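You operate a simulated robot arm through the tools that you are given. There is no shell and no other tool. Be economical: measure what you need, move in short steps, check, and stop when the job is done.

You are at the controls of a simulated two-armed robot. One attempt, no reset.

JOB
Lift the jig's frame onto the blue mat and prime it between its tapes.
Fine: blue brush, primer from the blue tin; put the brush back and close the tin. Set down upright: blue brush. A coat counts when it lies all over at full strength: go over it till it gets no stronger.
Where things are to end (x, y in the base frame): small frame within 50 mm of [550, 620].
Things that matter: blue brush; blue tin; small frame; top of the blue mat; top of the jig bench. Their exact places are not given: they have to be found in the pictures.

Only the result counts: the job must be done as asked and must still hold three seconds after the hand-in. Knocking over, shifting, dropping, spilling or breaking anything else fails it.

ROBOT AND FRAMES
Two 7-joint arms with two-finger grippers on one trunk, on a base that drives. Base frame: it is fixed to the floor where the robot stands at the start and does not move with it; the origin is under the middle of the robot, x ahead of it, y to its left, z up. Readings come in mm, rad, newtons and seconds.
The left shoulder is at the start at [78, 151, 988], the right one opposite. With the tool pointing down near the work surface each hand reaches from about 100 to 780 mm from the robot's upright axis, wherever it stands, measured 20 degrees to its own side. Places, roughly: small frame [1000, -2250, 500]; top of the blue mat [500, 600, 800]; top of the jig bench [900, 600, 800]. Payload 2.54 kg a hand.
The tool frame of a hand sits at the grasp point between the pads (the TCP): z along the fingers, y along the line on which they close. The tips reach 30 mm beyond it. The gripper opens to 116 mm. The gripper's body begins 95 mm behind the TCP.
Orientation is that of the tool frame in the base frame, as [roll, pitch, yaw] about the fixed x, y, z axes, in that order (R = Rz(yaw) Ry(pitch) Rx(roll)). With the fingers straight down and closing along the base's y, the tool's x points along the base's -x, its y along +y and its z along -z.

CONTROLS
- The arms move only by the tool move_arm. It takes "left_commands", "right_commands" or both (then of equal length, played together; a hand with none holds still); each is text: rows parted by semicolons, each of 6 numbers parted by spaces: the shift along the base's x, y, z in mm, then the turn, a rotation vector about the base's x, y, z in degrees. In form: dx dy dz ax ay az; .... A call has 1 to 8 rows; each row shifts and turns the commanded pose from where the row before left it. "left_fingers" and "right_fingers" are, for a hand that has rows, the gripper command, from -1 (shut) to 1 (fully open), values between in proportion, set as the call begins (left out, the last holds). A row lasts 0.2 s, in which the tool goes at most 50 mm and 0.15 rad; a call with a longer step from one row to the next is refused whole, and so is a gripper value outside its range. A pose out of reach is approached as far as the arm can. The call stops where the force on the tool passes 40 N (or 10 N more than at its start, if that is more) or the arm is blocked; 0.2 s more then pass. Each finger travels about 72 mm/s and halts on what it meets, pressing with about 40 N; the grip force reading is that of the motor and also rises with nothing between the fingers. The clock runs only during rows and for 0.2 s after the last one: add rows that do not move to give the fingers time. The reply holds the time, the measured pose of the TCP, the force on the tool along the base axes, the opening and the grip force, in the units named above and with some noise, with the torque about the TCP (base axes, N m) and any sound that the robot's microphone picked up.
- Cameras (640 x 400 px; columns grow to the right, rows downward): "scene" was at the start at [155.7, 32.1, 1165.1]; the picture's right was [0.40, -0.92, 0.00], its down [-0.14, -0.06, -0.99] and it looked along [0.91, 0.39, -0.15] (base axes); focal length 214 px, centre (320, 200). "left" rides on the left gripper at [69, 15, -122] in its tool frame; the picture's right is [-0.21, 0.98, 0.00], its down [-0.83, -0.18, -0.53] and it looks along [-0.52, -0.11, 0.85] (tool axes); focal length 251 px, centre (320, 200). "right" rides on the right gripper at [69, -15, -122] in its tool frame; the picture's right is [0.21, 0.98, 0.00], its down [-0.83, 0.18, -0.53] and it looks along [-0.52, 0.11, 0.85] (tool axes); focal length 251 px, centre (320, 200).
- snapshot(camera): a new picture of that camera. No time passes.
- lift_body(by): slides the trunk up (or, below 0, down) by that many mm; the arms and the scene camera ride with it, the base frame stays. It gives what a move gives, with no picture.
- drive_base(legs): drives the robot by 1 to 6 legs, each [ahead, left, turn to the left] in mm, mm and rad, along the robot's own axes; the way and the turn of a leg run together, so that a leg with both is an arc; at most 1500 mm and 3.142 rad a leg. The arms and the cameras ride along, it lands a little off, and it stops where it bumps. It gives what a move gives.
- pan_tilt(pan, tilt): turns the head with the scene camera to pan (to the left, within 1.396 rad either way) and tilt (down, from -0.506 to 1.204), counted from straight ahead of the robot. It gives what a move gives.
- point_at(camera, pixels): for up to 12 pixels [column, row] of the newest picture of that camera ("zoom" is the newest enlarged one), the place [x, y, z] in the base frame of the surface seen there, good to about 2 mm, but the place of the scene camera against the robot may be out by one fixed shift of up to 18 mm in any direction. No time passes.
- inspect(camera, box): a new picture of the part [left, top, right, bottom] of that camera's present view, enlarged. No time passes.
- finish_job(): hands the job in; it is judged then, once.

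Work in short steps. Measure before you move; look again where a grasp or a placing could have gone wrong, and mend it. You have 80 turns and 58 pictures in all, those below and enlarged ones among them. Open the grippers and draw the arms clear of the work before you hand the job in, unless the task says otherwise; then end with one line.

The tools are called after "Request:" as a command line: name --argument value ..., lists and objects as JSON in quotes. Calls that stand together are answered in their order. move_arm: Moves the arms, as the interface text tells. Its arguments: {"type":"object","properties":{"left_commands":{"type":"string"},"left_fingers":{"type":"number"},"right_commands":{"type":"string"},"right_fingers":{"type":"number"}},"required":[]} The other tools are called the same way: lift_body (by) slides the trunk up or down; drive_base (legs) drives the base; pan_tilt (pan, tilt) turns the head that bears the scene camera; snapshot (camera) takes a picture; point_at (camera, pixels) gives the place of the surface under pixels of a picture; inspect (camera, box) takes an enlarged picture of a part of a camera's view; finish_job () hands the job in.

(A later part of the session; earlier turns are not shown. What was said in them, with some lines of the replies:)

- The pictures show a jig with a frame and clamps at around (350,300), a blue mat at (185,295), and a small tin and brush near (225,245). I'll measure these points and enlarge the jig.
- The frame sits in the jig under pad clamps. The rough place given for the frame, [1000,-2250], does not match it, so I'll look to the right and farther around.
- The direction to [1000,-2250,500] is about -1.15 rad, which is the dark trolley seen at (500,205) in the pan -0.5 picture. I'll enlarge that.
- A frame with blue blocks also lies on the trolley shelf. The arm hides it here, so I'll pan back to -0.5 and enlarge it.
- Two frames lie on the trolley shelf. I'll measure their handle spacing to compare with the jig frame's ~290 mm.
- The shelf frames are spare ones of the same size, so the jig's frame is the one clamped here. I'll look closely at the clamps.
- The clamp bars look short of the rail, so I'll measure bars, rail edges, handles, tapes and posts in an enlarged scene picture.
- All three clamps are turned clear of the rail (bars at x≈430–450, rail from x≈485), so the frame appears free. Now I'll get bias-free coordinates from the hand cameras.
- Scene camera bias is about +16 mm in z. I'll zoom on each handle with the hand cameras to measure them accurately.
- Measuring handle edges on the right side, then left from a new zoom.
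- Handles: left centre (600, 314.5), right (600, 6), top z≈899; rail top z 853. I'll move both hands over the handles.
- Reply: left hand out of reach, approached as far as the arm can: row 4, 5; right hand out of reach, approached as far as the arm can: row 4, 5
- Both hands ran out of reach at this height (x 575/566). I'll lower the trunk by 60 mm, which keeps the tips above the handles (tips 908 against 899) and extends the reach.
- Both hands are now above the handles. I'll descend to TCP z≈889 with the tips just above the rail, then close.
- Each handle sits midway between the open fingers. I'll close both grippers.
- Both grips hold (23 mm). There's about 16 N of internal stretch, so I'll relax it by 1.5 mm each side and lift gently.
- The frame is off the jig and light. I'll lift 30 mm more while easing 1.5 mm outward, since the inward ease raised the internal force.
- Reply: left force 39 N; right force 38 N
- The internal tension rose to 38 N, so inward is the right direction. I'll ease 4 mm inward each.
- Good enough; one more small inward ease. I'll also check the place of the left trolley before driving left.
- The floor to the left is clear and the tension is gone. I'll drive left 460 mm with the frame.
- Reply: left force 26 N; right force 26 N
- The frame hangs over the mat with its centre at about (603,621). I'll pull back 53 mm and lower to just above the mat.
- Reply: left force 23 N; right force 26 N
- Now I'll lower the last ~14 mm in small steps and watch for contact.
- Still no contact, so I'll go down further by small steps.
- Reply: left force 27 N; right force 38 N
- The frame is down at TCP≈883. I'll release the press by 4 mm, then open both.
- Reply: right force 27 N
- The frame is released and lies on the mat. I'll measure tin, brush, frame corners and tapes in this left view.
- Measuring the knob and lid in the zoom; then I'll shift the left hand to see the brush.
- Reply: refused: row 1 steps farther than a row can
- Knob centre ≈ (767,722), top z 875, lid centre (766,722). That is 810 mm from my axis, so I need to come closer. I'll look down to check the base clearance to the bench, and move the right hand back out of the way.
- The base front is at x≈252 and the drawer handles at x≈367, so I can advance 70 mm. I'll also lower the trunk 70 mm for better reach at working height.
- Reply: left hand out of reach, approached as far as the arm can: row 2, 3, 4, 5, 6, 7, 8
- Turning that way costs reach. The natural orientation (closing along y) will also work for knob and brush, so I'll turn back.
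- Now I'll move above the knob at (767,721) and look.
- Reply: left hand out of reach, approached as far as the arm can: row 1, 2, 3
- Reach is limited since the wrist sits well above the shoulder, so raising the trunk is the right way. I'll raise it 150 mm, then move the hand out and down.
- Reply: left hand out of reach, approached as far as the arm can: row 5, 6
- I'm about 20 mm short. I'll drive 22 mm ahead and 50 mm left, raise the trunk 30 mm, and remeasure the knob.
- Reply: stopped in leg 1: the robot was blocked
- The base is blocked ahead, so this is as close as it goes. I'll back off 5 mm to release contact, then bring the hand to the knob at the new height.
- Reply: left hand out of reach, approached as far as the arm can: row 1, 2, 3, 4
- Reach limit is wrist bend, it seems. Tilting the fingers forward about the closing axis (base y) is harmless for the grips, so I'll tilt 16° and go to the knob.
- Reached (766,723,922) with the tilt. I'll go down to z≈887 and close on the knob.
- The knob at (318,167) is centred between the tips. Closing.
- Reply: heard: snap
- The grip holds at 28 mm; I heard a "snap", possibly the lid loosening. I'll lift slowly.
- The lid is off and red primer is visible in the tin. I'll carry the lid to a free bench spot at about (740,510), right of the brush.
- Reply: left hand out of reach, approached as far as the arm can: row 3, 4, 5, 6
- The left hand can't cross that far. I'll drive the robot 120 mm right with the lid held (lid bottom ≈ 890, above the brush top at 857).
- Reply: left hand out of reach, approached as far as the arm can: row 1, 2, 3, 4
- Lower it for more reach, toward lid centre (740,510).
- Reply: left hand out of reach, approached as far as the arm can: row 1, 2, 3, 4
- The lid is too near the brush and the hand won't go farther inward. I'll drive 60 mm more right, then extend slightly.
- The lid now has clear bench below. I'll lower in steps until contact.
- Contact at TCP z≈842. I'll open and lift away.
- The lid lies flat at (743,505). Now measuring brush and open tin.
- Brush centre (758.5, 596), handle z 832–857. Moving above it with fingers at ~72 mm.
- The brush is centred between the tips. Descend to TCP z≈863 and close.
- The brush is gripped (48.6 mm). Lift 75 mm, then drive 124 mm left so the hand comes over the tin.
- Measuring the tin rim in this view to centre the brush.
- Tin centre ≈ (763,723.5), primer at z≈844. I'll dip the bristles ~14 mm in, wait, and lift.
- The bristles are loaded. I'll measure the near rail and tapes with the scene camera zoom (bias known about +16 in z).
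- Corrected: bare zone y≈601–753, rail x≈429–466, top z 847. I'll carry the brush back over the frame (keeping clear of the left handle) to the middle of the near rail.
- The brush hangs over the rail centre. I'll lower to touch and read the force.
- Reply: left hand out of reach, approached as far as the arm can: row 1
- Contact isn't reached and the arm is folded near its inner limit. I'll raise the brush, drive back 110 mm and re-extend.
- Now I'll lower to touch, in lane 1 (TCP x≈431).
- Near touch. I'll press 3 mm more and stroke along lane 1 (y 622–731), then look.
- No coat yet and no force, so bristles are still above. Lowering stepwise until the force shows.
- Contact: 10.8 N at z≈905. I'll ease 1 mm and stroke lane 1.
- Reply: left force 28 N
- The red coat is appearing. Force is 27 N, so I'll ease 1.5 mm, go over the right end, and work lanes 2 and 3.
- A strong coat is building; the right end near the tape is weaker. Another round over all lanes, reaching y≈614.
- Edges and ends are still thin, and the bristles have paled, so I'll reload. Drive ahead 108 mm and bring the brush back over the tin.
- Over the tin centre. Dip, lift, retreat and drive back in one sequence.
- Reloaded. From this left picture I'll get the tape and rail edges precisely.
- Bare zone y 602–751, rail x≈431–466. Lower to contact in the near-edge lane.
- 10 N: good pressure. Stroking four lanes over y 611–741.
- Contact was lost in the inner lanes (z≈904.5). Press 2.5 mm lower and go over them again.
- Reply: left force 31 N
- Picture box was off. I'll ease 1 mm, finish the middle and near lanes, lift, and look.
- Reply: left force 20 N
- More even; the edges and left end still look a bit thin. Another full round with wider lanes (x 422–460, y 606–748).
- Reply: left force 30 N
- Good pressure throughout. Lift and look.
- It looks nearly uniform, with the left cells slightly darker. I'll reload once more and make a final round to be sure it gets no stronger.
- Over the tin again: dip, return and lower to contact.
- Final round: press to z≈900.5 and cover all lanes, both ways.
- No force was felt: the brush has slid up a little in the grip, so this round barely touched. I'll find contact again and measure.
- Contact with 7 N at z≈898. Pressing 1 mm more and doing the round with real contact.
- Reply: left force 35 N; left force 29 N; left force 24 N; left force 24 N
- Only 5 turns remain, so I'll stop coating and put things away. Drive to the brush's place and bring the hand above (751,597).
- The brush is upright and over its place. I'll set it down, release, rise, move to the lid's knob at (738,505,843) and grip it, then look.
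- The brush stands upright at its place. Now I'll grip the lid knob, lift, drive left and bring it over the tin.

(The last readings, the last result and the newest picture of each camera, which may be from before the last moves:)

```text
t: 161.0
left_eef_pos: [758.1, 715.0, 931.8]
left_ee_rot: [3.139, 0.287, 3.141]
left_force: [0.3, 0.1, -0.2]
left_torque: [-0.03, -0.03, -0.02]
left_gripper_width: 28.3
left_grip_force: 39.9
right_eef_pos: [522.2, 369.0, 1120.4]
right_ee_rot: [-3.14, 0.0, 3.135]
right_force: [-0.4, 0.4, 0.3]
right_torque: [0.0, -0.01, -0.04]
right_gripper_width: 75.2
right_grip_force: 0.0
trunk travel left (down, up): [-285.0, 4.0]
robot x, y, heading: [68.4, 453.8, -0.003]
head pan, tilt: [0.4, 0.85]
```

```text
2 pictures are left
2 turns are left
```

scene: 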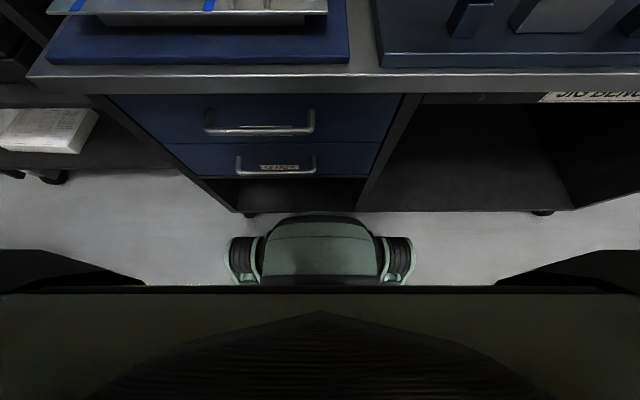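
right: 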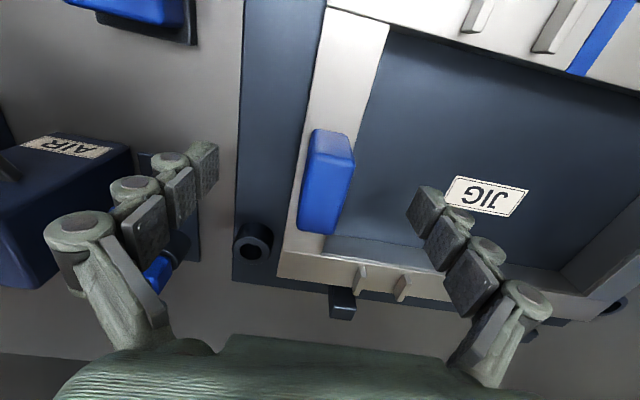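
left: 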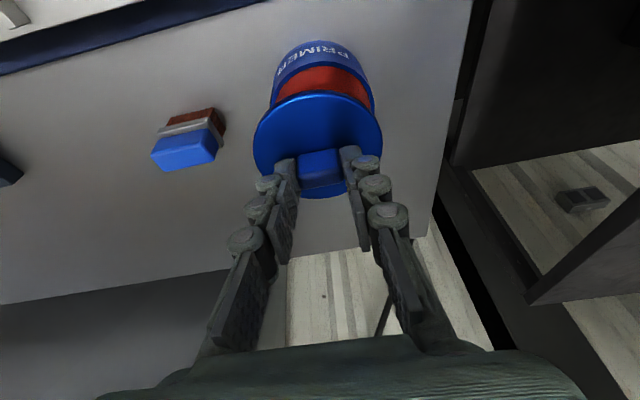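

The lid is held over the tin, 7.5 mm short in y. I'll shift, lower and press it on, then check before release.

Request:
move_arm --left_commands "1 7.5 0 0 0 0; 0 0 0 0 0 0; 0 0 -15 0 0 0; 0 0 -14 0 0 0; 0 0 -8 0 0 0; 0 0 -3 0 0 0; 0 0 0 0 0 0"

Request:
move_arm --left_commands "0 0 -2 0 0 0; 0 0 -2 0 0 0; 0 0 -2 0 0 0; 0 0 -1 0 0 0; 0 0 0 0 0 0"

Request:
move_arm --left_commands "0 0 -2 0 0 0; 0 0 -2 0 0 0; 0 0 0 0 0 0"

Request:
snapshot --camera "left"

Request:
point_at --camera "left" --pixels '[[260, 130], [378, 125], [315, 100], [330, 180], [318, 160]]'

```text
t: 162.6
left_eef_pos: [759.5, 723.7, 893.0]
left_ee_rot: [3.139, 0.286, -3.141]
left_force: [0.3, -0.9, -1.0]
left_torque: [0.0, 0.0, 0.02]
left_gripper_width: 28.1
left_grip_force: 40.0
right_eef_pos: [523.3, 370.3, 1120.4]
right_ee_rot: [-3.14, 0.003, 3.138]
right_force: [-0.6, -0.5, 0.6]
right_torque: [-0.01, -0.03, -0.02]
right_gripper_width: 75.3
right_grip_force: 0.0
trunk travel left (down, up): [-285.0, 4.0]
robot x, y, heading: [66.2, 457.3, -0.003]
head pan, tilt: [0.4, 0.85]
```

```text
t: 163.8
left_eef_pos: [760.0, 722.2, 888.9]
left_ee_rot: [3.141, 0.29, -3.141]
left_force: [0.8, 1.5, 13.8]
left_torque: [0.0, 0.33, 0.03]
left_gripper_width: 28.4
left_grip_force: 40.2
right_eef_pos: [521.7, 369.0, 1121.2]
right_ee_rot: [-3.14, 0.002, 3.135]
right_force: [1.0, -0.1, 1.0]
right_torque: [0.01, -0.04, 0.01]
right_gripper_width: 75.5
right_grip_force: 0.1
trunk travel left (down, up): [-285.0, 4.0]
robot x, y, heading: [66.3, 454.8, -0.0]
head pan, tilt: [0.4, 0.85]
```

```text
t: 164.6
left_eef_pos: [759.0, 722.2, 888.4]
left_ee_rot: [3.14, 0.298, 3.141]
left_force: [-1.8, 5.4, 34.9]
left_torque: [0.13, 0.21, 0.05]
left_gripper_width: 28.5
left_grip_force: 40.1
right_eef_pos: [518.4, 369.0, 1122.6]
right_ee_rot: [-3.14, 0.006, 3.136]
right_force: [0.3, 0.2, 0.3]
right_torque: [0.0, -0.02, 0.0]
right_gripper_width: 75.5
right_grip_force: 0.0
trunk travel left (down, up): [-285.0, 4.0]
robot x, y, heading: [63.6, 457.4, -0.004]
head pan, tilt: [0.4, 0.85]
```

```text
1 pictures are left
```

left: 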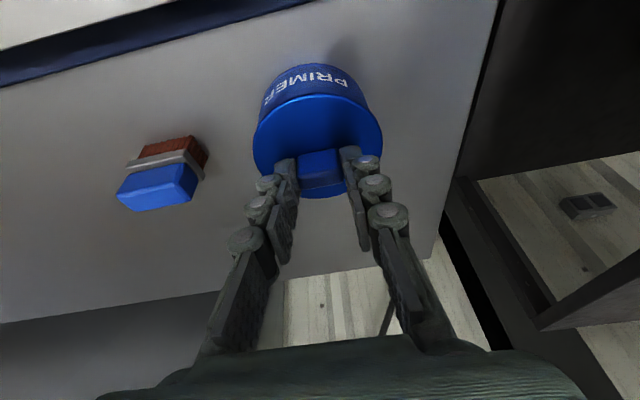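

```text
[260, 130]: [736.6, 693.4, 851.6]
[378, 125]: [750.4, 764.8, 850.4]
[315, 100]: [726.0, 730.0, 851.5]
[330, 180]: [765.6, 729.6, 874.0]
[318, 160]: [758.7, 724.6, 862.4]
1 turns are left
```

The lid is seated level at z≈851, as it was at the start. I'll relax the press, release, draw the hand clear and hand in.

Request:
move_arm --left_commands "0 0 3 0 0 0; 0 0 2 0 0 0; 0 0 0 0 0 0"

Request:
move_arm --left_commands "0 0 0 0 0 0; 0 0 0 0 0 0; 0 0 0 0 0 0; 0 0 15 0 0 0; 0 0 30 0 0 0; 0 0 35 0 0 0; -20 0 30 0 0 0; -30 0 30 0 0 0" --left_fingers 0.24

Request:
move_arm --left_commands "-45 -5 10 0 0 0; -45 -5 10 0 0 0; -45 -5 10 0 0 0; -45 -5 0 0 0 0; 0 0 0 0 0 0"

Request:
finish_job

```text
t: 165.4
left_eef_pos: [758.3, 722.6, 888.9]
left_ee_rot: [3.14, 0.289, 3.141]
left_force: [5.2, 4.2, 21.0]
left_torque: [0.02, -1.02, 0.1]
left_gripper_width: 28.3
left_grip_force: 39.7
right_eef_pos: [520.6, 369.5, 1121.3]
right_ee_rot: [-3.14, 0.002, 3.137]
right_force: [0.0, 0.0, -0.1]
right_torque: [-0.01, -0.01, 0.03]
right_gripper_width: 75.5
right_grip_force: 0.1
trunk travel left (down, up): [-285.0, 4.0]
robot x, y, heading: [62.3, 451.5, -0.004]
head pan, tilt: [0.4, 0.85]
```

```text
t: 167.2
left_eef_pos: [710.6, 722.6, 1029.2]
left_ee_rot: [3.139, 0.286, -3.142]
left_force: [0.1, -0.5, -0.6]
left_torque: [0.03, 0.01, -0.01]
left_gripper_width: 71.8
left_grip_force: 0.1
right_eef_pos: [522.6, 369.6, 1120.2]
right_ee_rot: [-3.141, 0.001, 3.135]
right_force: [-0.4, -0.5, 0.1]
right_torque: [0.02, -0.02, -0.02]
right_gripper_width: 75.5
right_grip_force: 0.1
trunk travel left (down, up): [-285.0, 4.0]
robot x, y, heading: [65.1, 454.9, -0.003]
head pan, tilt: [0.4, 0.85]
heard: snap
```

```text
t: 168.4
left_eef_pos: [531.3, 704.1, 1052.0]
left_ee_rot: [3.139, 0.285, -3.141]
left_force: [0.0, 0.1, 0.8]
left_torque: [-0.02, -0.01, -0.02]
left_gripper_width: 72.0
left_grip_force: 0.1
right_eef_pos: [523.6, 370.9, 1119.1]
right_ee_rot: [-3.138, 0.0, 3.136]
right_force: [-0.9, 0.1, -0.5]
right_torque: [-0.02, 0.03, -0.04]
right_gripper_width: 75.2
right_grip_force: 0.0
trunk travel left (down, up): [-285.0, 4.0]
robot x, y, heading: [66.9, 455.2, -0.004]
head pan, tilt: [0.4, 0.85]
```

```text
The job is handed in.
```

I handed the job in: the jig's frame is on the blue mat at about [550, 620] and primed between its tapes, the blue brush stands upright at its place, and the blue tin's lid snapped shut. I ran short of turns, so full strength is not confirmed: the coat looked nearly even in the last picture, and only the edges by the tapes may be slightly thin.
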